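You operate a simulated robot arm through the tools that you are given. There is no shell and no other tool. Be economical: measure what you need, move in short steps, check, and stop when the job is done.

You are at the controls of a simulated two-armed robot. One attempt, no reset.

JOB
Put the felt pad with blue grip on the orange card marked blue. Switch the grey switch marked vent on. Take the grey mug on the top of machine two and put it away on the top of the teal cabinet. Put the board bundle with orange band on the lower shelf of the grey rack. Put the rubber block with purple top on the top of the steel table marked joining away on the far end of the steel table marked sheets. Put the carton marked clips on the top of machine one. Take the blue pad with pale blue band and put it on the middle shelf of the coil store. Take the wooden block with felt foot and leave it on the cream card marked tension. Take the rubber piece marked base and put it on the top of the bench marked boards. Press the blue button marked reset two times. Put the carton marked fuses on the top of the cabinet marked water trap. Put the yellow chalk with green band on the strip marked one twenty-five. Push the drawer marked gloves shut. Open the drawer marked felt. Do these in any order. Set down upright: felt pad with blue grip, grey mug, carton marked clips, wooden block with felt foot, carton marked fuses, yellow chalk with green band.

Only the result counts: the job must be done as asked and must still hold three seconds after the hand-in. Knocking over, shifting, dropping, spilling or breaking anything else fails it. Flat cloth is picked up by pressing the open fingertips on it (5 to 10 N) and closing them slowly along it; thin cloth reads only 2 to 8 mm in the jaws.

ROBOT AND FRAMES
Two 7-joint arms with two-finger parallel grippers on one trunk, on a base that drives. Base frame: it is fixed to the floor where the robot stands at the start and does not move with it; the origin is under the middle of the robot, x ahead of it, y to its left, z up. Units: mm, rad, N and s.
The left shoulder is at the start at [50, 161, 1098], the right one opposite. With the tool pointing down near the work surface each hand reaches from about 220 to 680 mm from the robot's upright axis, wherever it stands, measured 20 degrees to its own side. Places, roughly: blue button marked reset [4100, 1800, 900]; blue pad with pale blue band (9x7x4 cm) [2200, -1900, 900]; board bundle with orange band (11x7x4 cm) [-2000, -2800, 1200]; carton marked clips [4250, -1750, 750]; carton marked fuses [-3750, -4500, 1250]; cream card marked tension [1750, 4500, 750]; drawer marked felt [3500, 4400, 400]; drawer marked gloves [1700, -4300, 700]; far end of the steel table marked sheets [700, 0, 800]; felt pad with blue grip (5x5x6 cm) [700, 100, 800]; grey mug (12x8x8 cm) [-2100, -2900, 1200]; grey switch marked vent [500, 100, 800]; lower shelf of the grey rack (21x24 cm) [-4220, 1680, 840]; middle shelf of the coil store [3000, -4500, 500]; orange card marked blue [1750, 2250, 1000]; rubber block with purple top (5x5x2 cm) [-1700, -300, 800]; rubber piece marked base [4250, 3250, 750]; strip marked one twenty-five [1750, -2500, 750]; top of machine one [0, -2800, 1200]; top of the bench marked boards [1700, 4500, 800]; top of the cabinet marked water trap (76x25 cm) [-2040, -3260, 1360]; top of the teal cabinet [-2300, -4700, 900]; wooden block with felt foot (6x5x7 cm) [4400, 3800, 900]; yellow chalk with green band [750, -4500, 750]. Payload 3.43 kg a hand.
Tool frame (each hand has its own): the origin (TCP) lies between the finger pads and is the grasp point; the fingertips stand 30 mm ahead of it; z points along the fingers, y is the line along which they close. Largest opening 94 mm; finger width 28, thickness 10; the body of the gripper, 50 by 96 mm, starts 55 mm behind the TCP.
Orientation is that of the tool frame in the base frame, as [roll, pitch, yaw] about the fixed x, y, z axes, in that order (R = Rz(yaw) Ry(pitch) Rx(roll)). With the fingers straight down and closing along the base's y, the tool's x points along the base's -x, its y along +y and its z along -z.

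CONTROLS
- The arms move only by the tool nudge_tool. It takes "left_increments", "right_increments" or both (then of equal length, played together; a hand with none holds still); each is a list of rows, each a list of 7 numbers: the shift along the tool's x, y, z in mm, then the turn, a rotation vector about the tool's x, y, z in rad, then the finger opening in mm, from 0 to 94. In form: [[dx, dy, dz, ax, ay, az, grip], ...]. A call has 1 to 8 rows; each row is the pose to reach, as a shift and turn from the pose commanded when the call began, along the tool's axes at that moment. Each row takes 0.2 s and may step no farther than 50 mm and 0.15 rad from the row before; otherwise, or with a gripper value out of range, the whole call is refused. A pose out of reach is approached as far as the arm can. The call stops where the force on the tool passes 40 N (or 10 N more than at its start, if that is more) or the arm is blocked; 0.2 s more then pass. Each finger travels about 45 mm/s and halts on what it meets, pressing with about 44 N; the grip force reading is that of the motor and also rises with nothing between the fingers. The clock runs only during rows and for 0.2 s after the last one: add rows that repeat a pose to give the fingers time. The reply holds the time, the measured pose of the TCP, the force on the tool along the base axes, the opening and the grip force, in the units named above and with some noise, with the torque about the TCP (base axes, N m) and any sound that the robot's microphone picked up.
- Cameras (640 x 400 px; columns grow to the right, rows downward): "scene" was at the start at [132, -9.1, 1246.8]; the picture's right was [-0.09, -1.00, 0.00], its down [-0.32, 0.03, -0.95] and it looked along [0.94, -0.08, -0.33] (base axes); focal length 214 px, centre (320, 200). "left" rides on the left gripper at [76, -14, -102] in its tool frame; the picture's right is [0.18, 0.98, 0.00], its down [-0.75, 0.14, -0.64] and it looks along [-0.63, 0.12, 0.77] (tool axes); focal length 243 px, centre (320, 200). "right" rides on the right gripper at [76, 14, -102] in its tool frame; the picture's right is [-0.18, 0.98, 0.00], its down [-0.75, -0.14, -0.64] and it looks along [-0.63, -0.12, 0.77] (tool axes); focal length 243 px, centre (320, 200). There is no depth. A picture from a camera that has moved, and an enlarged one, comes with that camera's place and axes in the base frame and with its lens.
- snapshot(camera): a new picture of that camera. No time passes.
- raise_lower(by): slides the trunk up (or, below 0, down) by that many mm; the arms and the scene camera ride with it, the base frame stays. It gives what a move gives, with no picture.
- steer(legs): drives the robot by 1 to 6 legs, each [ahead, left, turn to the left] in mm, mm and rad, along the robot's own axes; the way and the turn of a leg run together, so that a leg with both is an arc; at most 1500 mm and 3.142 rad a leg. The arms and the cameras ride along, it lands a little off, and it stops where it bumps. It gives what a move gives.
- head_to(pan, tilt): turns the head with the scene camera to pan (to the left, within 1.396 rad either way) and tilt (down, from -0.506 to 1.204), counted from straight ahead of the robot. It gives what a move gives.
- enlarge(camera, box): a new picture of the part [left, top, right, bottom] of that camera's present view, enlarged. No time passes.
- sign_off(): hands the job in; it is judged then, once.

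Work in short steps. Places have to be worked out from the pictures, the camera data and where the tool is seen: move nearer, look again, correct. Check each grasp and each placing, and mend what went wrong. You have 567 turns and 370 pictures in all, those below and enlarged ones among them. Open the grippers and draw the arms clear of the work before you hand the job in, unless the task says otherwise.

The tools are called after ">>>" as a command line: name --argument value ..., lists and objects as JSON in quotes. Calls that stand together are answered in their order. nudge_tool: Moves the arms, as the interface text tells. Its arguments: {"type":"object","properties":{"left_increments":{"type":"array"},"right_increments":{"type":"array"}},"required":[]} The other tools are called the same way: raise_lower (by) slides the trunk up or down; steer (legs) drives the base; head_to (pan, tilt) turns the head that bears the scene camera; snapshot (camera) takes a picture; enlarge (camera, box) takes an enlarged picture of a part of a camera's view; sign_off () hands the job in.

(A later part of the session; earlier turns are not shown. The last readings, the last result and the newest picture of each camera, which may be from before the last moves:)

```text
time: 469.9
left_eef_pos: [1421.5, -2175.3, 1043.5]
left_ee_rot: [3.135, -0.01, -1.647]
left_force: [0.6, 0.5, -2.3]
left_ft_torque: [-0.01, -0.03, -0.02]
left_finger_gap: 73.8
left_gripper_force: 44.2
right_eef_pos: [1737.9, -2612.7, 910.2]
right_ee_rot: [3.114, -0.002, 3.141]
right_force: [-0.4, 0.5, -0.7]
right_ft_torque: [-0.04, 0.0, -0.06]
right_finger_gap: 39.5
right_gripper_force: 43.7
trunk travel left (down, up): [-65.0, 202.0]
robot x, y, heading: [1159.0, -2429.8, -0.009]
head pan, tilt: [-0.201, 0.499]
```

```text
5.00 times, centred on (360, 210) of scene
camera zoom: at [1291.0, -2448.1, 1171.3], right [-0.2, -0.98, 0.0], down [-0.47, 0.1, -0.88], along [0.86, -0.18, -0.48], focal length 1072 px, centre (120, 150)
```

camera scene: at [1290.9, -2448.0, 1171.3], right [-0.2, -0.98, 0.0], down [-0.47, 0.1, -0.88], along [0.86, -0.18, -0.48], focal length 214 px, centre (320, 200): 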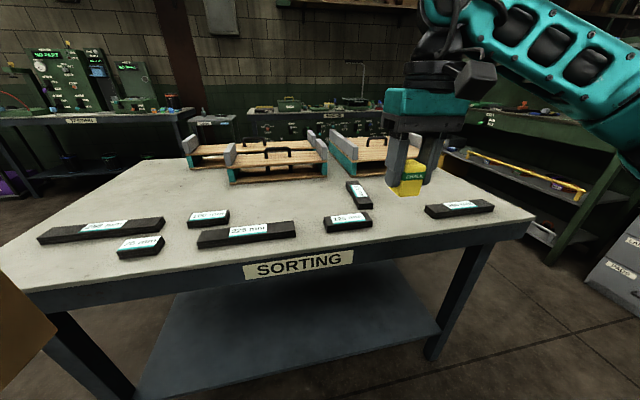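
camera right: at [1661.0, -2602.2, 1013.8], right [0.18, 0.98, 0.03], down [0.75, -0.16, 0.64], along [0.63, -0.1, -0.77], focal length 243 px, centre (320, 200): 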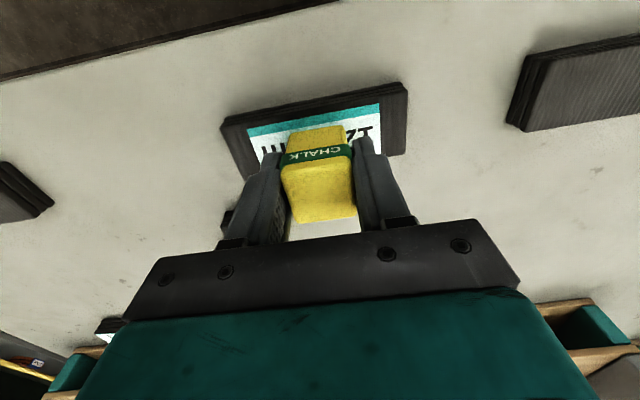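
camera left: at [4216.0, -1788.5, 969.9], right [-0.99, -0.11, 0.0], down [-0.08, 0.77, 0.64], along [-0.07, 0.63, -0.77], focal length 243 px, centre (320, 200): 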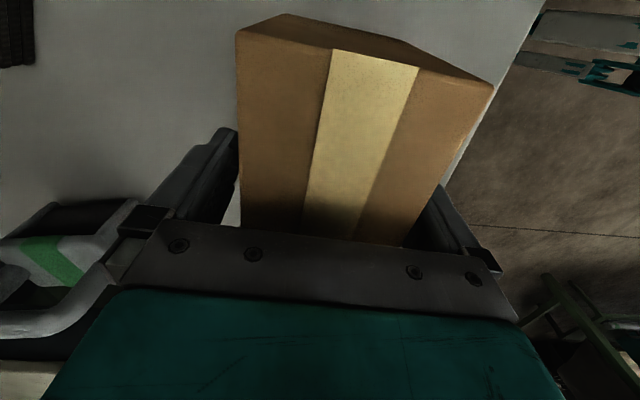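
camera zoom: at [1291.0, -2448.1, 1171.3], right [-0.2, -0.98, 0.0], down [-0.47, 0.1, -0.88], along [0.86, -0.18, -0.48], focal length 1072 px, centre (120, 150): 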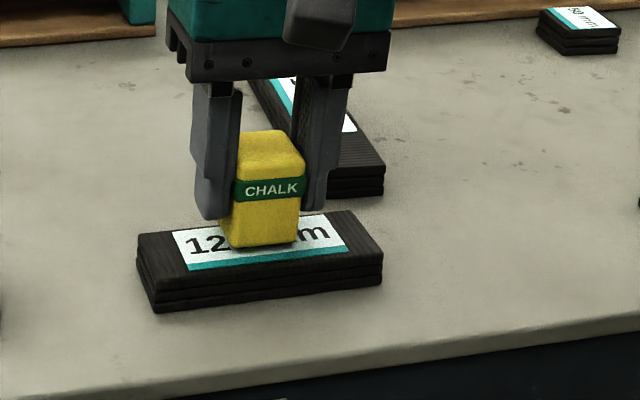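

>>> nudge_tool --right_increments '[[0, 0, 4, 0, 0, 0, 20], [0, 0, 8, 0, 0, 0, 20], [0, 0, 11, 0, 0, 0, 20], [0, 0, 14, 0, 0, 0, 20], [0, 0, 17, 0, 0, 0, 20], [0, 0, 20, 0, 0, 0, 20]]'

>>> enlarge --camera "scene" --box '[300, 170, 420, 250]'

```text
time: 471.0
left_eef_pos: [1419.0, -2175.4, 1042.2]
left_ee_rot: [3.135, -0.01, -1.648]
left_force: [-0.6, -0.6, -1.5]
left_ft_torque: [-0.02, 0.03, 0.02]
left_finger_gap: 73.9
left_gripper_force: 43.6
right_eef_pos: [1736.0, -2612.6, 904.5]
right_ee_rot: [3.108, 0.014, 3.141]
right_force: [-7.3, -0.3, 13.3]
right_ft_torque: [-0.16, 0.56, 0.03]
right_finger_gap: 39.7
right_gripper_force: 44.0
trunk travel left (down, up): [-65.0, 202.0]
robot x, y, heading: [1165.8, -2430.8, -0.004]
head pan, tilt: [-0.201, 0.499]
stopped in row 5 (right hand): the force on the tool passed its limit at 41 N (the readings are from after the stop); the commanded pose is now the measured one
```

```text
5.00 times, centred on (360, 210) of scene
camera zoom: at [1289.0, -2447.8, 1171.2], right [-0.21, -0.98, 0.0], down [-0.47, 0.1, -0.88], along [0.86, -0.18, -0.48], focal length 1072 px, centre (120, 150)
```

zoom: 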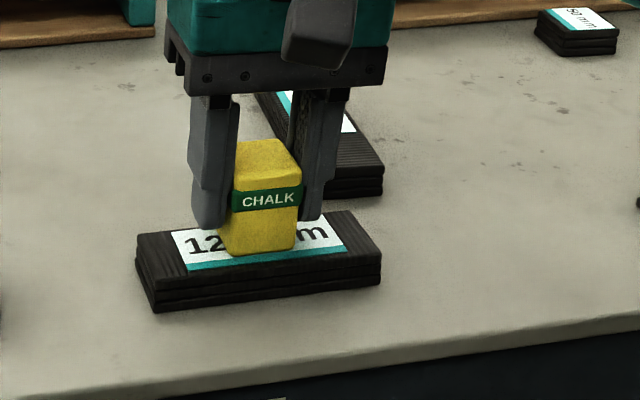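

On the strip. I relax slightly, open, and rise.

>>> nudge_tool --right_increments '[[0, 0, -2, 0, 0, 0, 30], [0, 0, -2, 0, 0, 0, 50], [0, 0, -2, 0, 0, 0, 60], [0, 0, -2, 0, 0, 0, 60], [0, 0, -40, 0, 0, 0, 60], [0, 0, -85, 0, 0, 0, 60], [0, 0, -125, 0, 0, 0, 60]]'

>>> enlarge --camera "scene" --box '[300, 170, 420, 250]'

```text
time: 472.6
left_eef_pos: [1421.9, -2175.0, 1043.0]
left_ee_rot: [3.136, -0.012, -1.649]
left_force: [-0.1, 0.1, -2.0]
left_ft_torque: [0.0, -0.02, -0.03]
left_finger_gap: 74.0
left_gripper_force: 44.1
right_eef_pos: [1739.4, -2617.4, 1025.5]
right_ee_rot: [3.111, 0.009, 3.142]
right_force: [-0.7, 0.8, 0.4]
right_ft_torque: [-0.01, 0.02, -0.02]
right_finger_gap: 60.2
right_gripper_force: 0.1
trunk travel left (down, up): [-65.0, 202.0]
robot x, y, heading: [1160.2, -2424.4, -0.006]
head pan, tilt: [-0.201, 0.499]
```

```text
5.00 times, centred on (360, 210) of scene
camera zoom: at [1290.7, -2447.8, 1171.3], right [-0.2, -0.98, 0.0], down [-0.47, 0.1, -0.88], along [0.86, -0.18, -0.48], focal length 1072 px, centre (120, 150)
```

zoom: 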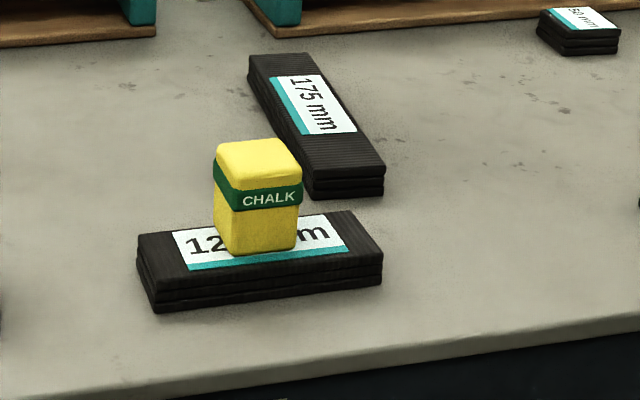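

Chalk stands upright on the 125 strip. Now CLIPS to machine one: I retract the right hand, back away, raise the trunk and turn to face -x.

>>> nudge_tool --right_increments '[[40, 0, -20, 0, 0, 0, 60], [80, -5, -40, 0, 0, 0, 60], [120, -10, -60, 0, 0, 0, 60], [160, -15, -80, 0, 0, 0, 60], [200, -20, -90, 0, 0, 0, 60], [235, -25, -95, 0, 0, 0, 60]]'

>>> steer --legs '[[-200, 0, 0], [0, 0, 3.14]]'

>>> raise_lower --by 200

>>> head_to --pan 0.2 --tilt 0.15

>>> snapshot --camera "scene"

```text
time: 474.0
left_eef_pos: [1420.9, -2176.0, 1045.2]
left_ee_rot: [3.137, -0.011, -1.65]
left_force: [0.5, -0.1, -1.7]
left_ft_torque: [-0.01, 0.0, 0.02]
left_finger_gap: 74.3
left_gripper_force: 44.8
right_eef_pos: [1499.7, -2644.8, 1117.9]
right_ee_rot: [3.109, 0.011, 3.14]
right_force: [-0.5, -1.3, -1.0]
right_ft_torque: [-0.01, -0.01, -0.05]
right_finger_gap: 60.1
right_gripper_force: 0.0
trunk travel left (down, up): [-65.0, 202.0]
robot x, y, heading: [1164.0, -2430.7, -0.001]
head pan, tilt: [-0.201, 0.499]
```

```text
time: 483.0
left_eef_pos: [705.9, -2681.4, 1043.7]
left_ee_rot: [3.138, -0.012, 1.496]
left_force: [-0.3, -0.2, -1.7]
left_ft_torque: [0.01, -0.05, 0.02]
left_finger_gap: 74.1
left_gripper_force: 44.6
right_eef_pos: [625.0, -2211.7, 1116.1]
right_ee_rot: [3.108, 0.011, 0.003]
right_force: [0.5, -0.5, 0.1]
right_ft_torque: [0.03, -0.02, 0.01]
right_finger_gap: 59.8
right_gripper_force: 0.0
trunk travel left (down, up): [-65.0, 202.0]
robot x, y, heading: [963.0, -2427.5, 3.135]
head pan, tilt: [-0.201, 0.499]
```

```text
time: 485.1
left_eef_pos: [704.5, -2681.2, 1243.2]
left_ee_rot: [3.137, -0.011, 1.496]
left_force: [0.2, -0.6, -2.7]
left_ft_torque: [0.02, 0.03, 0.01]
left_finger_gap: 73.7
left_gripper_force: 44.4
right_eef_pos: [625.1, -2212.6, 1317.6]
right_ee_rot: [3.107, 0.009, 0.0]
right_force: [-0.5, 0.2, -0.9]
right_ft_torque: [0.0, -0.01, 0.0]
right_finger_gap: 60.0
right_gripper_force: 0.1
trunk travel left (down, up): [-265.0, 2.0]
robot x, y, heading: [963.0, -2427.3, 3.136]
head pan, tilt: [-0.201, 0.499]
```

```text
time: 486.0
left_eef_pos: [705.1, -2681.9, 1243.9]
left_ee_rot: [3.135, -0.012, 1.494]
left_force: [-0.2, -1.6, -2.2]
left_ft_torque: [-0.01, -0.02, 0.0]
left_finger_gap: 73.8
left_gripper_force: 43.9
right_eef_pos: [625.9, -2212.5, 1316.8]
right_ee_rot: [3.109, 0.009, 0.002]
right_force: [0.5, 0.5, 0.5]
right_ft_torque: [-0.01, 0.0, 0.0]
right_finger_gap: 60.1
right_gripper_force: 0.1
trunk travel left (down, up): [-265.0, 2.0]
robot x, y, heading: [964.9, -2431.5, 3.138]
head pan, tilt: [0.201, 0.15]
```

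```text
149 pictures are left
camera scene: at [831.1, -2446.5, 1403.6], right [-0.2, 0.98, 0.0], down [0.15, 0.03, -0.99], along [-0.97, -0.19, -0.15], focal length 214 px, centre (320, 200)
```

scene: 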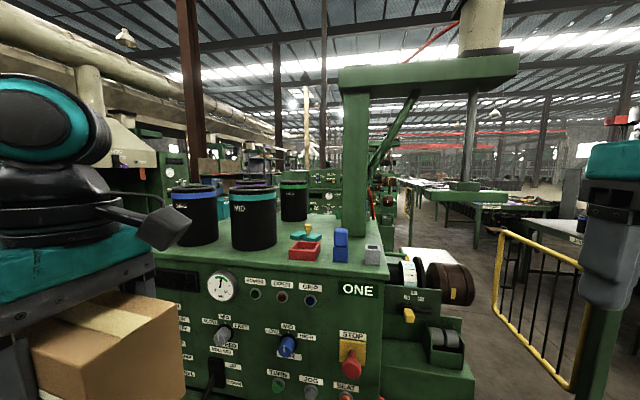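

>>> enlarge --camera "scene" --box '[150, 170, 400, 300]'

>>> snapshot --camera "left"

```text
2.56 times, centred on (275, 235) of scene
camera zoom: at [831.1, -2446.5, 1403.6], right [-0.2, 0.98, 0.0], down [0.15, 0.03, -0.99], along [-0.97, -0.19, -0.15], focal length 549 px, centre (435, 110)
```

zoom: 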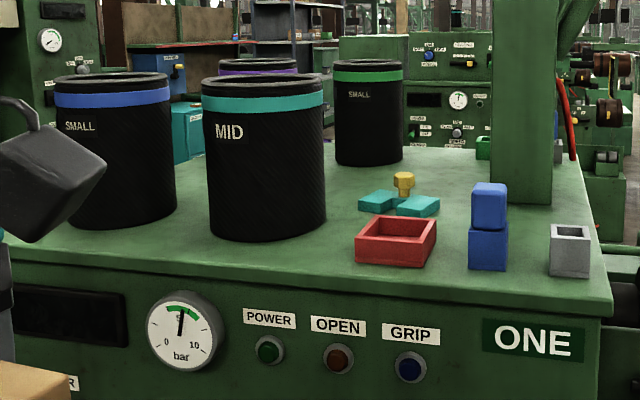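

```text
147 pictures are left
camera left: at [696.3, -2605.5, 1347.5], right [0.99, 0.11, 0.01], down [0.08, -0.77, 0.64], along [0.07, -0.63, -0.77], focal length 243 px, centre (320, 200)
```

left: 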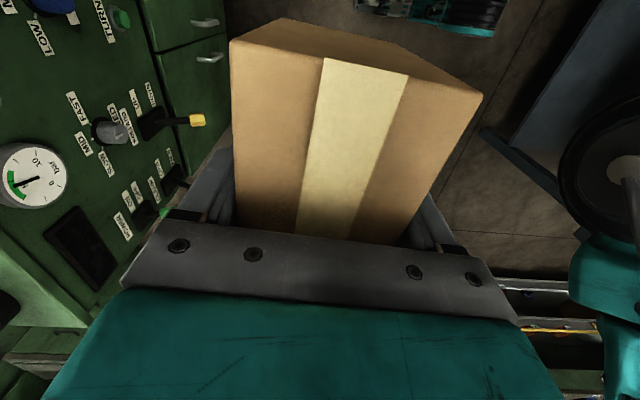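

Machine one's top is crowded; a strip in front of the drums (x≈358–428) might take the carton lengthwise. I move nearer and look down at it for exact measures.

>>> steer --legs '[[70, 90, 0]]'

>>> head_to --pan 0.3 --tilt 0.45

>>> snapshot --camera "scene"

>>> snapshot --camera "right"

```text
time: 487.5
left_eef_pos: [634.4, -2772.3, 1243.8]
left_ee_rot: [3.137, -0.009, 1.495]
left_force: [0.0, -0.7, -2.9]
left_ft_torque: [0.05, -0.03, 0.01]
left_finger_gap: 73.8
left_gripper_force: 44.3
right_eef_pos: [554.7, -2302.9, 1318.3]
right_ee_rot: [3.11, 0.01, 0.003]
right_force: [-0.6, -0.3, -0.3]
right_ft_torque: [0.0, 0.0, -0.01]
right_finger_gap: 60.1
right_gripper_force: 0.0
trunk travel left (down, up): [-265.0, 2.0]
robot x, y, heading: [898.0, -2520.3, 3.141]
head pan, tilt: [0.201, 0.15]
```

```text
time: 488.3
left_eef_pos: [636.3, -2772.2, 1242.6]
left_ee_rot: [3.136, -0.01, 1.497]
left_force: [0.2, -0.5, -2.3]
left_ft_torque: [0.01, 0.0, 0.0]
left_finger_gap: 73.8
left_gripper_force: 44.0
right_eef_pos: [556.3, -2302.0, 1318.0]
right_ee_rot: [3.109, 0.011, 0.003]
right_force: [0.5, -0.4, -0.2]
right_ft_torque: [-0.01, 0.03, 0.03]
right_finger_gap: 60.0
right_gripper_force: 0.1
trunk travel left (down, up): [-265.0, 2.0]
robot x, y, heading: [894.9, -2519.5, 3.139]
head pan, tilt: [0.3, 0.45]
```

```text
146 pictures are left
camera scene: at [764.9, -2546.0, 1375.8], right [-0.29, 0.96, 0.0], down [0.42, 0.13, -0.9], along [-0.86, -0.26, -0.43], focal length 214 px, centre (320, 200)
```

scene: 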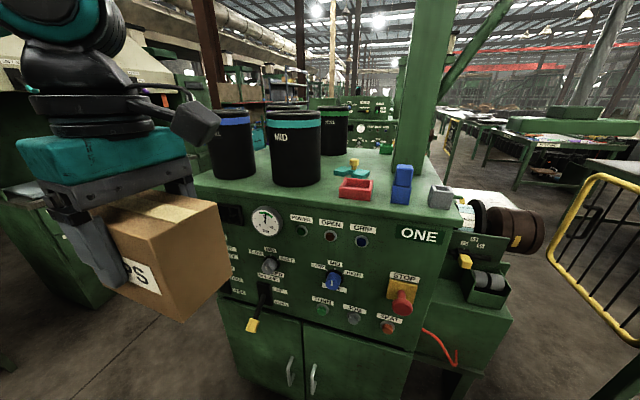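

```text
145 pictures are left
camera right: at [632.0, -2313.6, 1420.9], right [-0.18, -0.98, 0.03], down [-0.75, 0.16, 0.64], along [-0.64, 0.09, -0.76], focal length 243 px, centre (320, 200)
```

right: 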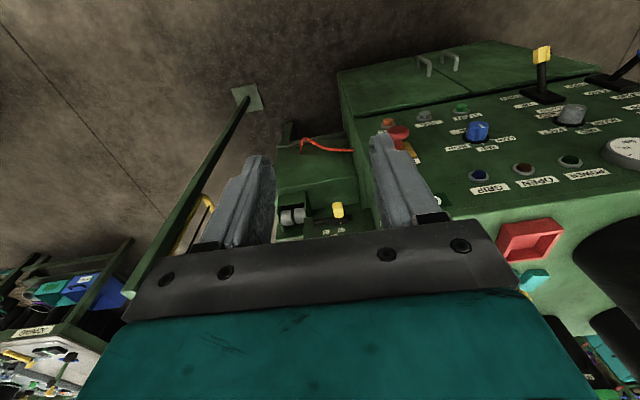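

>>> enlarge --camera "scene" --box '[190, 100, 450, 260]'

```text
2.46 times, centred on (320, 180) of scene
camera zoom: at [764.9, -2546.0, 1375.8], right [-0.29, 0.96, 0.0], down [0.42, 0.13, -0.9], along [-0.86, -0.26, -0.43], focal length 528 px, centre (320, 249)
```

zoom: 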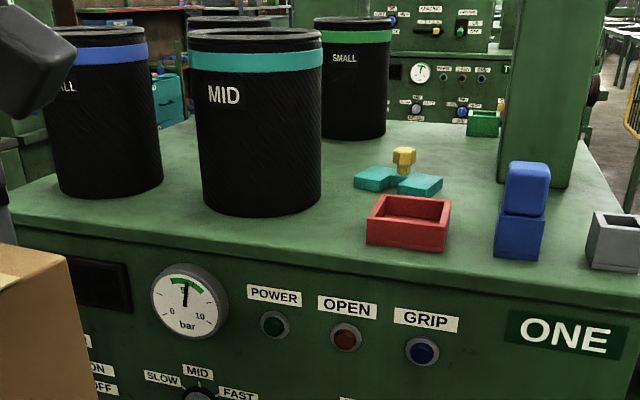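

Better geometry: top z≈1153, front edge x≈336, drums' centres at about (191,-2796) and (206,-3011); there is room for the carton at [292,-2906], fingers in the gap between drums. I position the base.

>>> steer --legs '[[50, 187, 0]]'

>>> nudge_tool --left_increments '[[0, 0, -40, 0, 0, 0, 55], [0, 0, -80, 0, 0, 0, 55]]'

>>> head_to --pan 0.25 --tilt 0.45

>>> snapshot --camera "scene"

```text
time: 490.6
left_eef_pos: [584.1, -2962.8, 1242.9]
left_ee_rot: [3.136, -0.01, 1.493]
left_force: [-0.6, -0.4, -2.5]
left_ft_torque: [0.02, -0.02, 0.03]
left_finger_gap: 73.7
left_gripper_force: 44.0
right_eef_pos: [506.0, -2492.9, 1317.7]
right_ee_rot: [3.109, 0.011, 0.001]
right_force: [-0.2, 0.5, 0.3]
right_ft_torque: [0.05, -0.03, 0.01]
right_finger_gap: 60.1
right_gripper_force: 0.0
trunk travel left (down, up): [-265.0, 2.0]
robot x, y, heading: [843.3, -2709.5, 3.134]
head pan, tilt: [0.3, 0.45]
```

```text
time: 491.2
left_eef_pos: [585.1, -2964.6, 1325.3]
left_ee_rot: [3.136, -0.011, 1.49]
left_force: [0.3, -1.1, -2.7]
left_ft_torque: [-0.02, 0.0, 0.01]
left_finger_gap: 74.0
left_gripper_force: 43.9
right_eef_pos: [505.1, -2492.3, 1317.8]
right_ee_rot: [3.109, 0.01, -0.002]
right_force: [0.6, 0.2, 0.2]
right_ft_torque: [-0.05, -0.01, 0.0]
right_finger_gap: 59.9
right_gripper_force: 0.0
trunk travel left (down, up): [-265.0, 2.0]
robot x, y, heading: [843.6, -2708.3, 3.14]
head pan, tilt: [0.3, 0.45]
```

```text
time: 491.8
left_eef_pos: [584.4, -2965.2, 1324.3]
left_ee_rot: [3.136, -0.01, 1.492]
left_force: [0.1, 0.5, -2.0]
left_ft_torque: [0.01, -0.01, 0.03]
left_finger_gap: 74.0
left_gripper_force: 43.8
right_eef_pos: [506.2, -2493.2, 1317.6]
right_ee_rot: [3.109, 0.01, -0.002]
right_force: [-0.3, 0.2, -0.5]
right_ft_torque: [0.05, 0.0, -0.04]
right_finger_gap: 59.7
right_gripper_force: 0.0
trunk travel left (down, up): [-265.0, 2.0]
robot x, y, heading: [844.4, -2710.5, 3.138]
head pan, tilt: [0.25, 0.45]
```

```text
143 pictures are left
camera scene: at [712.8, -2731.7, 1375.7], right [-0.24, 0.97, 0.0], down [0.42, 0.11, -0.9], along [-0.87, -0.22, -0.44], focal length 214 px, centre (320, 200)
```

scene: 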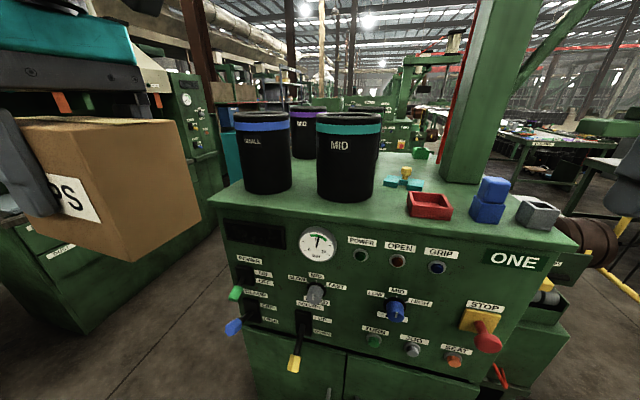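

>>> enlarge --camera "scene" --box '[195, 90, 455, 252]'

```text
2.46 times, centred on (325, 171) of scene
camera zoom: at [712.8, -2731.7, 1375.7], right [-0.24, 0.97, 0.0], down [0.42, 0.11, -0.9], along [-0.87, -0.22, -0.44], focal length 528 px, centre (308, 271)
```

zoom: 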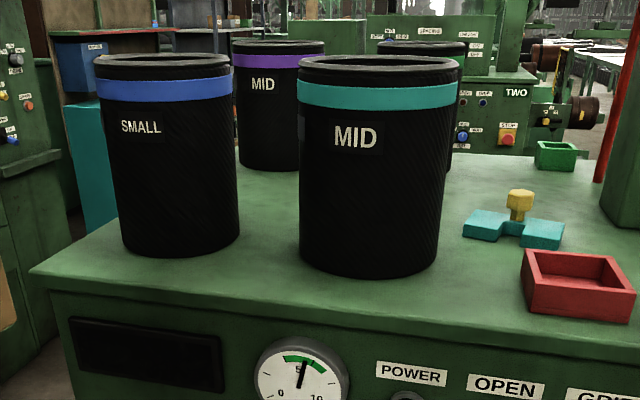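

Now precise: top z≈1144, target TCP [292,-2910] with the carton spanning the drums' gap. I drive 70 closer and bring the carton above.

>>> steer --legs '[[70, 0, 0]]'

>>> nudge_tool --left_increments '[[6, -35, 0, 0, 0, 0, 55], [12, -75, 0, 0, 0, 0, 55], [18, -115, 0, 0, 0, 0, 55], [25, -155, 5, 0, 0, 0, 55], [32, -195, 15, 0, 0, 0, 55], [32, -224, 30, 0, 0, 0, 55]]'

>>> snapshot --camera "scene"

>>> snapshot --camera "left"

```text
time: 492.8
left_eef_pos: [512.2, -2963.3, 1325.0]
left_ee_rot: [3.135, -0.011, 1.492]
left_force: [-0.5, -0.9, -3.0]
left_ft_torque: [-0.01, -0.03, 0.04]
left_finger_gap: 74.1
left_gripper_force: 44.2
right_eef_pos: [432.7, -2490.8, 1318.2]
right_ee_rot: [3.108, 0.01, 0.0]
right_force: [-0.5, 0.1, -0.2]
right_ft_torque: [0.02, -0.02, -0.03]
right_finger_gap: 59.9
right_gripper_force: 0.1
trunk travel left (down, up): [-265.0, 2.0]
robot x, y, heading: [770.9, -2708.9, 3.135]
head pan, tilt: [0.25, 0.45]
```

```text
time: 494.2
left_eef_pos: [292.4, -2910.6, 1295.5]
left_ee_rot: [3.134, -0.008, 1.493]
left_force: [4.7, 3.4, -2.1]
left_ft_torque: [0.17, -0.32, 0.19]
left_finger_gap: 73.9
left_gripper_force: 44.2
right_eef_pos: [434.2, -2491.8, 1317.3]
right_ee_rot: [3.109, 0.009, 0.001]
right_force: [0.0, 0.0, -0.9]
right_ft_torque: [-0.01, 0.02, 0.04]
right_finger_gap: 60.2
right_gripper_force: 0.1
trunk travel left (down, up): [-265.0, 2.0]
robot x, y, heading: [772.5, -2707.6, 3.137]
head pan, tilt: [0.25, 0.45]
```

```text
141 pictures are left
camera scene: at [642.5, -2730.6, 1375.8], right [-0.24, 0.97, 0.0], down [0.42, 0.1, -0.9], along [-0.87, -0.22, -0.43], focal length 214 px, centre (320, 200)
```

scene: 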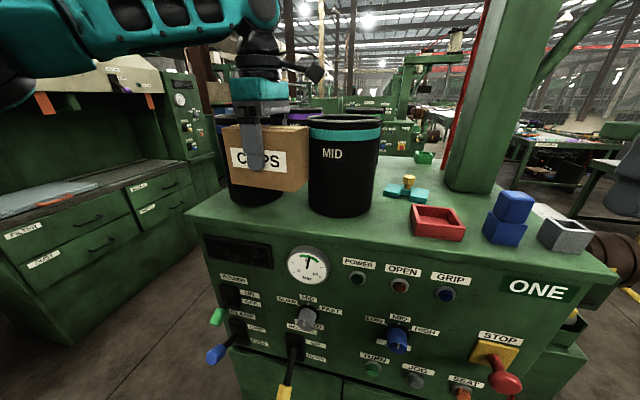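

```text
140 pictures are left
camera left: at [283.2, -2835.7, 1398.6], right [0.99, 0.11, 0.01], down [0.08, -0.77, 0.64], along [0.08, -0.63, -0.77], focal length 243 px, centre (320, 200)
```

left: 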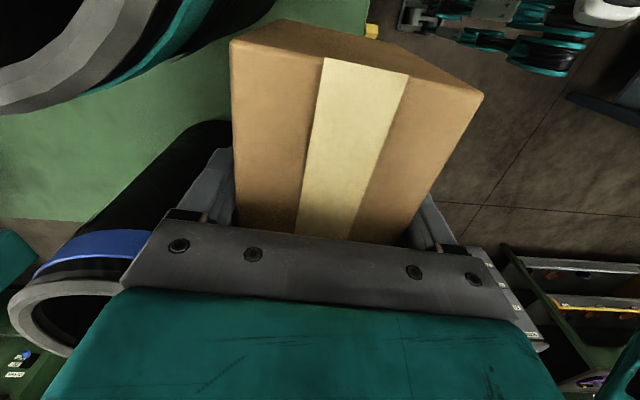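

The carton's end lightly touches the SMALL drum. I back away 12 mm in +x and 10 mm in +y.

>>> nudge_tool --left_increments '[[5, 6, 0, 0, 0, 0, 55], [11, 11, 0, 0, 0, 0, 55]]'

>>> enlarge --camera "scene" --box '[190, 80, 410, 240]'

```text
time: 494.8
left_eef_pos: [304.1, -2903.8, 1294.8]
left_ee_rot: [3.137, -0.011, 1.492]
left_force: [0.2, -1.4, -1.6]
left_ft_torque: [-0.01, 0.01, 0.01]
left_finger_gap: 73.9
left_gripper_force: 43.9
right_eef_pos: [434.5, -2492.2, 1316.6]
right_ee_rot: [3.108, 0.011, 0.001]
right_force: [-0.6, 0.3, -0.6]
right_ft_torque: [-0.01, 0.0, -0.01]
right_finger_gap: 59.9
right_gripper_force: 0.0
trunk travel left (down, up): [-265.0, 2.0]
robot x, y, heading: [772.9, -2709.2, 3.136]
head pan, tilt: [0.25, 0.45]
```

```text
2.50 times, centred on (300, 160) of scene
camera zoom: at [642.0, -2731.2, 1375.7], right [-0.24, 0.97, 0.0], down [0.42, 0.11, -0.9], along [-0.87, -0.22, -0.44], focal length 536 px, centre (370, 300)
```

zoom: 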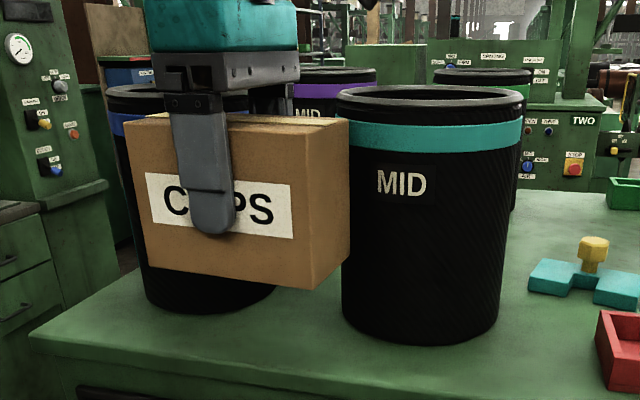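

Clear now. I lower the carton toward the top in steps.

>>> nudge_tool --left_increments '[[0, 0, 20, 0, 0, 0, 55], [0, -2, 40, 0, 0, 0, 55], [0, -4, 55, 0, 0, 0, 55], [0, -5, 62, 0, 0, 0, 55]]'

>>> enlarge --camera "scene" --box '[190, 100, 410, 260]'

```text
time: 495.8
left_eef_pos: [298.8, -2902.5, 1231.0]
left_ee_rot: [3.137, -0.012, 1.494]
left_force: [0.7, -0.4, -2.2]
left_ft_torque: [-0.01, -0.01, -0.02]
left_finger_gap: 74.1
left_gripper_force: 44.8
right_eef_pos: [433.9, -2492.6, 1316.6]
right_ee_rot: [3.108, 0.01, -0.001]
right_force: [-0.2, -0.4, -0.1]
right_ft_torque: [0.02, 0.02, 0.0]
right_finger_gap: 59.7
right_gripper_force: 0.0
trunk travel left (down, up): [-265.0, 2.0]
robot x, y, heading: [770.8, -2706.6, 3.135]
head pan, tilt: [0.25, 0.45]
```

```text
2.50 times, centred on (300, 180) of scene
camera zoom: at [641.9, -2731.2, 1375.7], right [-0.24, 0.97, 0.0], down [0.42, 0.11, -0.9], along [-0.87, -0.22, -0.44], focal length 536 px, centre (370, 250)
```

zoom: 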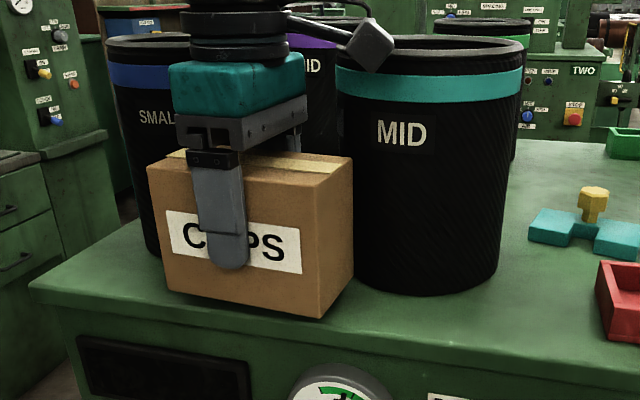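

>>> nudge_tool --left_increments '[[0, 0, 4, 0, 0, 0, 55], [0, 0, 8, 0, 0, 0, 55], [0, 0, 11, 0, 0, 0, 55], [0, 0, 14, 0, 0, 0, 55], [0, 0, 17, 0, 0, 0, 55], [0, 0, 20, 0, 0, 0, 55]]'

>>> enlarge --camera "scene" --box '[190, 100, 410, 260]'

```text
time: 497.2
left_eef_pos: [300.4, -2903.6, 1215.2]
left_ee_rot: [-3.137, -0.011, 1.494]
left_force: [-2.7, -4.5, 23.3]
left_ft_torque: [0.11, -0.51, -0.16]
left_finger_gap: 73.8
left_gripper_force: 43.5
right_eef_pos: [436.4, -2491.8, 1318.1]
right_ee_rot: [3.108, 0.012, 0.0]
right_force: [0.4, 1.0, 0.4]
right_ft_torque: [0.02, 0.03, 0.03]
right_finger_gap: 60.0
right_gripper_force: 0.0
trunk travel left (down, up): [-265.0, 2.0]
robot x, y, heading: [772.4, -2711.7, 3.138]
head pan, tilt: [0.25, 0.45]
```

```text
2.50 times, centred on (300, 180) of scene
camera zoom: at [643.7, -2731.1, 1376.5], right [-0.24, 0.97, 0.0], down [0.42, 0.1, -0.9], along [-0.87, -0.22, -0.43], focal length 536 px, centre (370, 250)
```

zoom: 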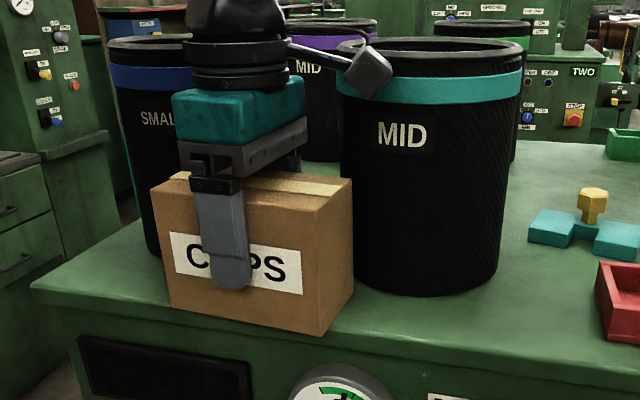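

The carton rests at the front of the top with its front face about flush with the edge, well supported. I relax, open, and rise.

>>> nudge_tool --left_increments '[[0, 0, -5, 0, 0, 0, 60], [0, 0, -5, 0, 0, 0, 78], [0, 0, -5, 0, 0, 0, 88], [0, 0, -5, 0, 0, 0, 90], [0, 0, -40, 0, 0, 0, 90], [0, 0, -85, 0, 0, 0, 90], [0, 0, -125, 0, 0, 0, 90]]'

>>> snapshot --camera "scene"

```text
time: 498.8
left_eef_pos: [306.4, -2909.6, 1335.0]
left_ee_rot: [3.135, -0.009, 1.495]
left_force: [0.8, -0.5, 0.2]
left_ft_torque: [-0.02, 0.02, -0.01]
left_finger_gap: 90.0
left_gripper_force: 0.1
left hand out of reach, approached as far as the arm can: row 7
right_eef_pos: [435.9, -2491.9, 1318.0]
right_ee_rot: [3.109, 0.012, 0.001]
right_force: [0.1, -0.4, 0.2]
right_ft_torque: [0.02, 0.03, 0.01]
right_finger_gap: 60.0
right_gripper_force: 0.1
trunk travel left (down, up): [-265.0, 2.0]
robot x, y, heading: [776.0, -2704.4, 3.134]
head pan, tilt: [0.25, 0.45]
```

```text
136 pictures are left
camera scene: at [643.7, -2731.1, 1375.9], right [-0.24, 0.97, 0.0], down [0.42, 0.11, -0.9], along [-0.87, -0.22, -0.43], focal length 214 px, centre (320, 200)
```

scene: 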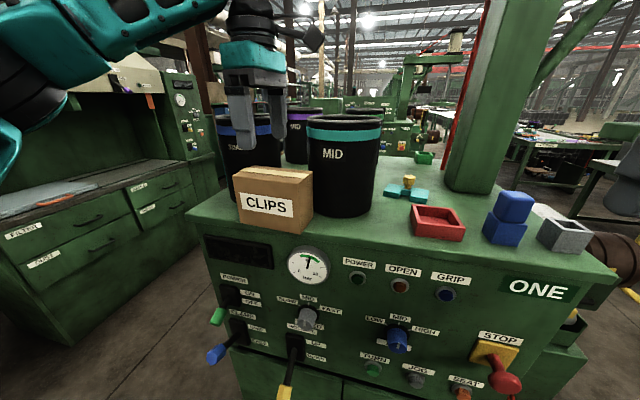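

CLIPS stands upright on machine one. I retract the left hand, return it to normal yaw, and back off to look for the way to machine two.

>>> nudge_tool --left_increments '[[0, 40, 0, 0, 0, 0, 90], [0, 80, 0, 0, 0, 0.1, 90], [0, 120, 0, 0, 0, 0.24, 90], [0, 160, 0, 0, 0, 0.38, 90], [0, 200, 10, 0, 0, 0.52, 90], [0, 230, 20, 0, 0, 0.66, 90], [0, 230, 30, 0, 0, 0.8, 90], [0, 230, 40, 0, 0, 0.94, 90]]'

>>> nudge_tool --left_increments '[[0, 0, 20, 0, 0, 0.14, 90], [0, 0, 40, 0, 0, 0.28, 90], [0, 0, 60, 0, 0, 0.42, 90], [0, 0, 80, 0, 0, 0.56, 90], [0, 0, 80, 0, 0, 0.63, 90]]'

>>> steer --legs '[[-150, 0, 0], [0, -1000, 0]]'

>>> head_to --pan 0.0 --tilt 0.2

>>> snapshot --camera "scene"

```text
time: 500.6
left_eef_pos: [535.5, -2926.7, 1293.7]
left_ee_rot: [-3.137, -0.01, 0.55]
left_force: [0.0, 0.4, -0.5]
left_ft_torque: [-0.03, 0.01, 0.01]
left_finger_gap: 89.9
left_gripper_force: 0.1
right_eef_pos: [433.8, -2493.3, 1318.7]
right_ee_rot: [3.107, 0.01, 0.0]
right_force: [0.7, 0.4, 0.5]
right_ft_torque: [-0.01, 0.0, 0.02]
right_finger_gap: 60.0
right_gripper_force: 0.0
trunk travel left (down, up): [-265.0, 2.0]
robot x, y, heading: [774.8, -2711.6, 3.136]
head pan, tilt: [0.25, 0.45]
```

```text
time: 501.8
left_eef_pos: [536.5, -2926.4, 1212.1]
left_ee_rot: [-3.132, -0.006, -0.079]
left_force: [0.2, -0.1, 0.5]
left_ft_torque: [-0.01, 0.0, 0.01]
left_finger_gap: 90.0
left_gripper_force: 0.1
right_eef_pos: [435.1, -2491.6, 1318.0]
right_ee_rot: [3.107, 0.011, -0.001]
right_force: [0.4, 0.0, 0.4]
right_ft_torque: [-0.01, -0.01, 0.01]
right_finger_gap: 60.0
right_gripper_force: 0.0
trunk travel left (down, up): [-265.0, 2.0]
robot x, y, heading: [766.2, -2704.3, 3.135]
head pan, tilt: [0.25, 0.45]
```

```text
time: 512.0
left_eef_pos: [698.4, -1915.4, 1212.5]
left_ee_rot: [-3.132, -0.006, -0.094]
left_force: [0.1, 0.7, -0.1]
left_ft_torque: [0.02, 0.04, -0.02]
left_finger_gap: 90.1
left_gripper_force: 0.1
right_eef_pos: [604.4, -1480.5, 1318.1]
right_ee_rot: [3.108, 0.009, -0.017]
right_force: [0.3, -0.2, 0.1]
right_ft_torque: [0.01, -0.02, 0.03]
right_finger_gap: 60.1
right_gripper_force: 0.0
trunk travel left (down, up): [-265.0, 2.0]
robot x, y, heading: [937.4, -1697.9, 3.115]
head pan, tilt: [0.25, 0.45]
```

```text
time: 512.8
left_eef_pos: [699.2, -1916.2, 1212.5]
left_ee_rot: [-3.131, -0.005, -0.094]
left_force: [-0.4, -0.4, -0.4]
left_ft_torque: [0.0, -0.02, 0.01]
left_finger_gap: 90.2
left_gripper_force: 0.1
right_eef_pos: [604.7, -1479.6, 1317.9]
right_ee_rot: [3.109, 0.011, -0.017]
right_force: [0.1, 1.7, 0.2]
right_ft_torque: [-0.02, 0.0, 0.0]
right_finger_gap: 60.1
right_gripper_force: 0.0
trunk travel left (down, up): [-265.0, 2.0]
robot x, y, heading: [941.0, -1702.4, 3.123]
head pan, tilt: [0.0, 0.201]
```

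```text
135 pictures are left
camera scene: at [803.9, -1699.5, 1398.9], right [0.02, 1.0, 0.0], down [0.2, 0.0, -0.98], along [-0.98, 0.02, -0.2], focal length 214 px, centre (320, 200)
```

scene: 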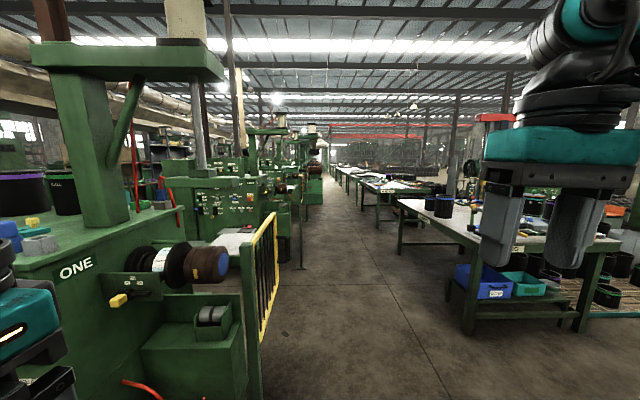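

A clear aisle runs along -x at y≈-1650. I drive down it to x≈-1100 and look toward machine two.

>>> steer --legs '[[0, 0, 0.02], [1450, 0, 0], [650, 0, 0]]'

>>> head_to --pan 0.7 --tilt 0.2

>>> snapshot --camera "scene"

>>> head_to --pan -0.6 --tilt 0.25

>>> snapshot --camera "scene"

```text
time: 516.1
left_eef_pos: [299.5, -1894.0, 1212.7]
left_ee_rot: [-3.134, -0.008, -0.086]
left_force: [-0.3, 1.4, -0.5]
left_ft_torque: [-0.1, 0.0, -0.03]
left_finger_gap: 90.1
left_gripper_force: 0.1
right_eef_pos: [201.3, -1459.2, 1316.0]
right_ee_rot: [3.105, 0.008, -0.005]
right_force: [0.9, 2.0, -1.1]
right_ft_torque: [-0.1, -0.05, 0.0]
right_finger_gap: 60.0
right_gripper_force: 0.1
trunk travel left (down, up): [-265.0, 2.0]
robot x, y, heading: [539.3, -1681.0, 3.126]
head pan, tilt: [0.0, 0.201]
stopped in leg 2: the robot was blocked; the commanded pose is now the measured one
```

```text
time: 517.2
left_eef_pos: [300.6, -1899.4, 1212.2]
left_ee_rot: [-3.127, -0.007, -0.084]
left_force: [-0.2, 0.4, 0.7]
left_ft_torque: [0.04, 0.01, -0.02]
left_finger_gap: 90.0
left_gripper_force: 0.0
right_eef_pos: [203.1, -1464.9, 1318.2]
right_ee_rot: [3.111, 0.012, -0.002]
right_force: [0.2, -0.5, -0.4]
right_ft_torque: [0.02, 0.01, 0.04]
right_finger_gap: 60.1
right_gripper_force: 0.0
trunk travel left (down, up): [-265.0, 2.0]
robot x, y, heading: [538.0, -1680.3, 3.127]
head pan, tilt: [0.7, 0.201]
```

```text
134 pictures are left
camera scene: at [426.0, -1741.6, 1399.0], right [-0.63, 0.77, 0.0], down [0.15, 0.13, -0.98], along [-0.76, -0.62, -0.2], focal length 214 px, centre (320, 200)
```

scene: 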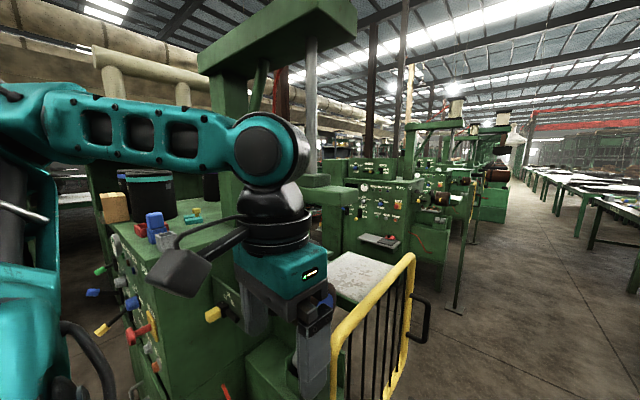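

```text
time: 518.6
left_eef_pos: [301.2, -1899.0, 1211.8]
left_ee_rot: [-3.13, -0.007, -0.085]
left_force: [0.5, 0.2, 0.9]
left_ft_torque: [-0.02, -0.02, 0.03]
left_finger_gap: 90.2
left_gripper_force: 0.1
right_eef_pos: [203.8, -1465.5, 1316.6]
right_ee_rot: [3.109, 0.011, -0.002]
right_force: [0.5, 0.3, 0.2]
right_ft_torque: [0.02, 0.02, -0.02]
right_finger_gap: 60.0
right_gripper_force: 0.1
trunk travel left (down, up): [-265.0, 2.0]
robot x, y, heading: [535.3, -1682.8, 3.125]
head pan, tilt: [-0.6, 0.25]
```

```text
133 pictures are left
camera scene: at [421.8, -1628.6, 1394.4], right [0.58, 0.82, 0.0], down [0.2, -0.14, -0.97], along [-0.79, 0.56, -0.25], focal length 214 px, centre (320, 200)
```

scene: 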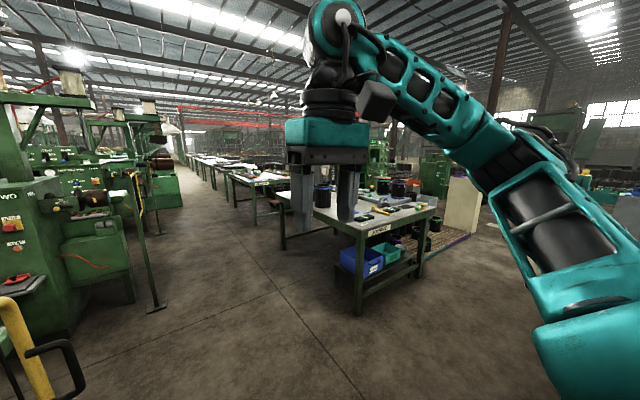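

I bumped the yellow rail; it lies nearer the aisle than judged. I back 60 mm, shift 300 mm to +y, and continue.

>>> steer --legs '[[-60, 0, 0], [0, -320, 0.015], [1450, 0, 0], [250, 0, 0]]'

>>> head_to --pan 0.8 --tilt 0.2

>>> snapshot --camera "scene"

```text
time: 530.8
left_eef_pos: [-1316.6, -1562.7, 1212.4]
left_ee_rot: [-3.131, -0.009, -0.078]
left_force: [-1.4, 0.7, -0.1]
left_ft_torque: [-0.04, 0.04, 0.0]
left_finger_gap: 89.9
left_gripper_force: 0.0
right_eef_pos: [-1416.7, -1130.4, 1317.8]
right_ee_rot: [3.111, 0.012, 0.004]
right_force: [-1.1, 0.7, -1.3]
right_ft_torque: [0.01, -0.01, 0.0]
right_finger_gap: 60.0
right_gripper_force: 0.0
trunk travel left (down, up): [-265.0, 2.0]
robot x, y, heading: [-1080.8, -1342.8, 3.14]
head pan, tilt: [-0.6, 0.25]
```

```text
time: 532.3
left_eef_pos: [-1315.9, -1564.4, 1211.0]
left_ee_rot: [-3.128, -0.008, -0.078]
left_force: [0.7, 0.0, 1.3]
left_ft_torque: [0.0, -0.04, -0.03]
left_finger_gap: 90.1
left_gripper_force: 0.1
right_eef_pos: [-1416.5, -1129.9, 1317.8]
right_ee_rot: [3.11, 0.012, 0.004]
right_force: [0.3, -0.9, 0.5]
right_ft_torque: [0.02, -0.02, 0.01]
right_finger_gap: 59.9
right_gripper_force: 0.0
trunk travel left (down, up): [-265.0, 2.0]
robot x, y, heading: [-1078.8, -1346.3, 3.132]
head pan, tilt: [0.799, 0.201]
```

```text
132 pictures are left
camera scene: at [-1186.2, -1412.0, 1399.0], right [-0.71, 0.7, 0.0], down [0.14, 0.14, -0.98], along [-0.69, -0.7, -0.2], focal length 214 px, centre (320, 200)
```

scene: 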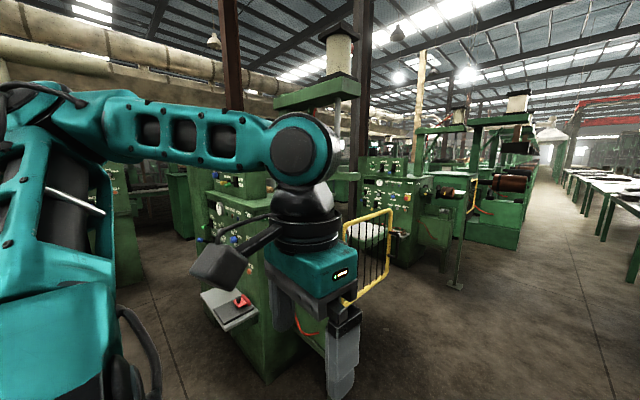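

Machine two's panel is at the left. I turn to face -y and go into the bay between machines one and two.

>>> steer --legs '[[0, 0, 1.575], [700, 0, 0]]'

>>> head_to --pan -0.5 --tilt 0.2

>>> snapshot --camera "scene"

```text
time: 540.0
left_eef_pos: [-873.1, -2288.2, 1211.4]
left_ee_rot: [-3.13, -0.006, 1.485]
left_force: [-0.4, -0.7, -0.8]
left_ft_torque: [0.0, 0.0, -0.03]
left_finger_gap: 90.0
left_gripper_force: 0.0
right_eef_pos: [-1307.1, -2385.1, 1318.7]
right_ee_rot: [3.111, 0.013, 1.565]
right_force: [0.3, -0.1, -0.3]
right_ft_torque: [0.02, 0.01, 0.0]
right_finger_gap: 59.9
right_gripper_force: 0.0
trunk travel left (down, up): [-265.0, 2.0]
robot x, y, heading: [-1088.5, -2047.9, -1.59]
head pan, tilt: [0.799, 0.201]
```

```text
time: 541.5
left_eef_pos: [-872.9, -2286.1, 1211.7]
left_ee_rot: [-3.127, -0.007, 1.486]
left_force: [0.2, 0.2, 0.0]
left_ft_torque: [-0.04, -0.05, 0.0]
left_finger_gap: 90.2
left_gripper_force: 0.0
right_eef_pos: [-1307.7, -2383.4, 1318.2]
right_ee_rot: [3.11, 0.013, 1.566]
right_force: [-0.5, 0.1, 0.4]
right_ft_torque: [0.01, 0.01, 0.0]
right_finger_gap: 60.1
right_gripper_force: 0.0
trunk travel left (down, up): [-265.0, 2.0]
robot x, y, heading: [-1089.9, -2050.6, -1.59]
head pan, tilt: [-0.499, 0.201]
```

```text
131 pictures are left
camera scene: at [-1136.0, -2171.8, 1399.0], right [-0.87, 0.49, 0.0], down [0.1, 0.17, -0.98], along [-0.48, -0.85, -0.2], focal length 214 px, centre (320, 200)
```

scene: 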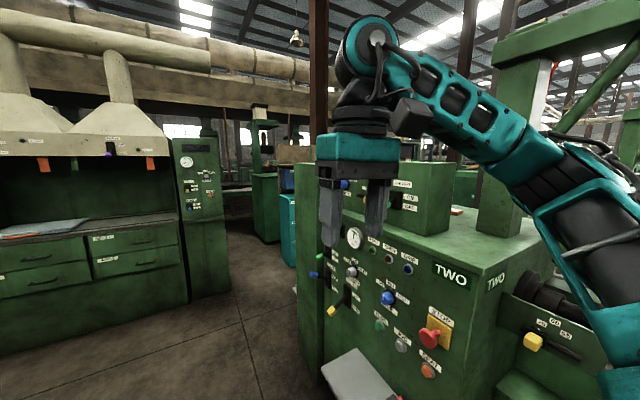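

Machine TWO's panel faces +x. I drive further in to y≈-2650 and turn to face it (-x).

>>> steer --legs '[[600, 0, 0], [0, 0, -1.57]]'

>>> head_to --pan 0.0 --tilt 0.3

>>> snapshot --camera "scene"

```text
time: 548.6
left_eef_pos: [-1317.7, -2888.7, 1212.4]
left_ee_rot: [-3.129, -0.007, -0.025]
left_force: [0.1, 0.9, -0.4]
left_ft_torque: [0.03, 0.03, 0.0]
left_finger_gap: 90.0
left_gripper_force: 0.0
right_eef_pos: [-1440.9, -2463.5, 1318.5]
right_ee_rot: [3.11, 0.015, 0.055]
right_force: [0.3, -0.6, -0.1]
right_ft_torque: [0.03, -0.02, 0.01]
right_finger_gap: 60.2
right_gripper_force: 0.0
trunk travel left (down, up): [-265.0, 2.0]
robot x, y, heading: [-1096.9, -2663.4, -3.094]
head pan, tilt: [-0.499, 0.201]
```

```text
time: 549.5
left_eef_pos: [-1319.6, -2891.1, 1212.7]
left_ee_rot: [-3.127, -0.007, -0.025]
left_force: [-0.3, 0.0, -0.6]
left_ft_torque: [-0.01, -0.01, 0.03]
left_finger_gap: 89.9
left_gripper_force: 0.1
right_eef_pos: [-1441.7, -2462.4, 1318.1]
right_ee_rot: [3.11, 0.013, 0.055]
right_force: [-0.4, 0.0, -0.2]
right_ft_torque: [0.0, -0.01, 0.02]
right_finger_gap: 59.5
right_gripper_force: 0.1
trunk travel left (down, up): [-265.0, 2.0]
robot x, y, heading: [-1099.1, -2660.7, -3.096]
head pan, tilt: [0.0, 0.3]
```

```text
130 pictures are left
camera scene: at [-1228.6, -2667.0, 1389.7], right [-0.05, 1.0, 0.0], down [0.3, 0.01, -0.96], along [-0.95, -0.04, -0.3], focal length 214 px, centre (320, 200)
```

scene: 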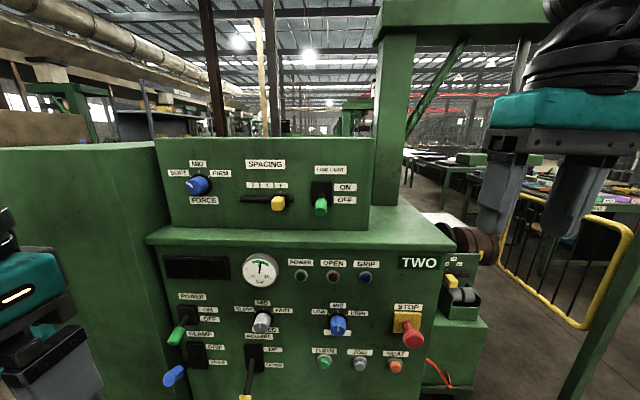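

The mug and bundle must be behind the upper panel, accessible from the -x side. I go around via the aisle to the bay between machines two and three.

>>> steer --legs '[[0, 0, -0.045], [0, -1290, 0], [1450, 0, 0], [420, 0, 0]]'

>>> head_to --pan 1.2 --tilt 0.25

>>> snapshot --camera "scene"

```text
time: 570.7
left_eef_pos: [-3218.0, -1570.4, 1212.7]
left_ee_rot: [-3.129, -0.007, -0.071]
left_force: [-0.9, 0.3, 0.1]
left_ft_torque: [0.01, -0.02, -0.02]
left_finger_gap: 90.2
left_gripper_force: 0.0
right_eef_pos: [-3320.4, -1138.5, 1318.1]
right_ee_rot: [3.109, 0.013, 0.011]
right_force: [0.3, 0.4, -0.2]
right_ft_torque: [0.04, -0.05, 0.02]
right_finger_gap: 60.0
right_gripper_force: 0.1
trunk travel left (down, up): [-265.0, 2.0]
robot x, y, heading: [-2980.7, -1351.0, -3.145]
head pan, tilt: [0.0, 0.3]
```

```text
time: 572.1
left_eef_pos: [-3217.9, -1570.1, 1212.8]
left_ee_rot: [-3.13, -0.005, -0.071]
left_force: [-0.3, 0.4, 0.2]
left_ft_torque: [0.02, -0.03, 0.04]
left_finger_gap: 89.7
left_gripper_force: 0.1
right_eef_pos: [-3321.1, -1138.8, 1317.9]
right_ee_rot: [3.11, 0.015, 0.012]
right_force: [-0.3, 0.7, 0.4]
right_ft_torque: [0.01, -0.01, -0.02]
right_finger_gap: 60.2
right_gripper_force: 0.0
trunk travel left (down, up): [-265.0, 2.0]
robot x, y, heading: [-2984.4, -1353.7, -3.14]
head pan, tilt: [1.201, 0.25]
```

```text
129 pictures are left
camera scene: at [-3057.7, -1438.5, 1394.4], right [-0.93, 0.36, 0.0], down [0.09, 0.23, -0.97], along [-0.35, -0.9, -0.25], focal length 214 px, centre (320, 200)
```

scene: 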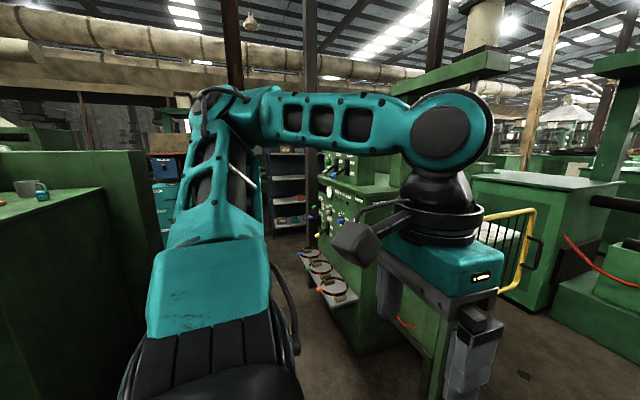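

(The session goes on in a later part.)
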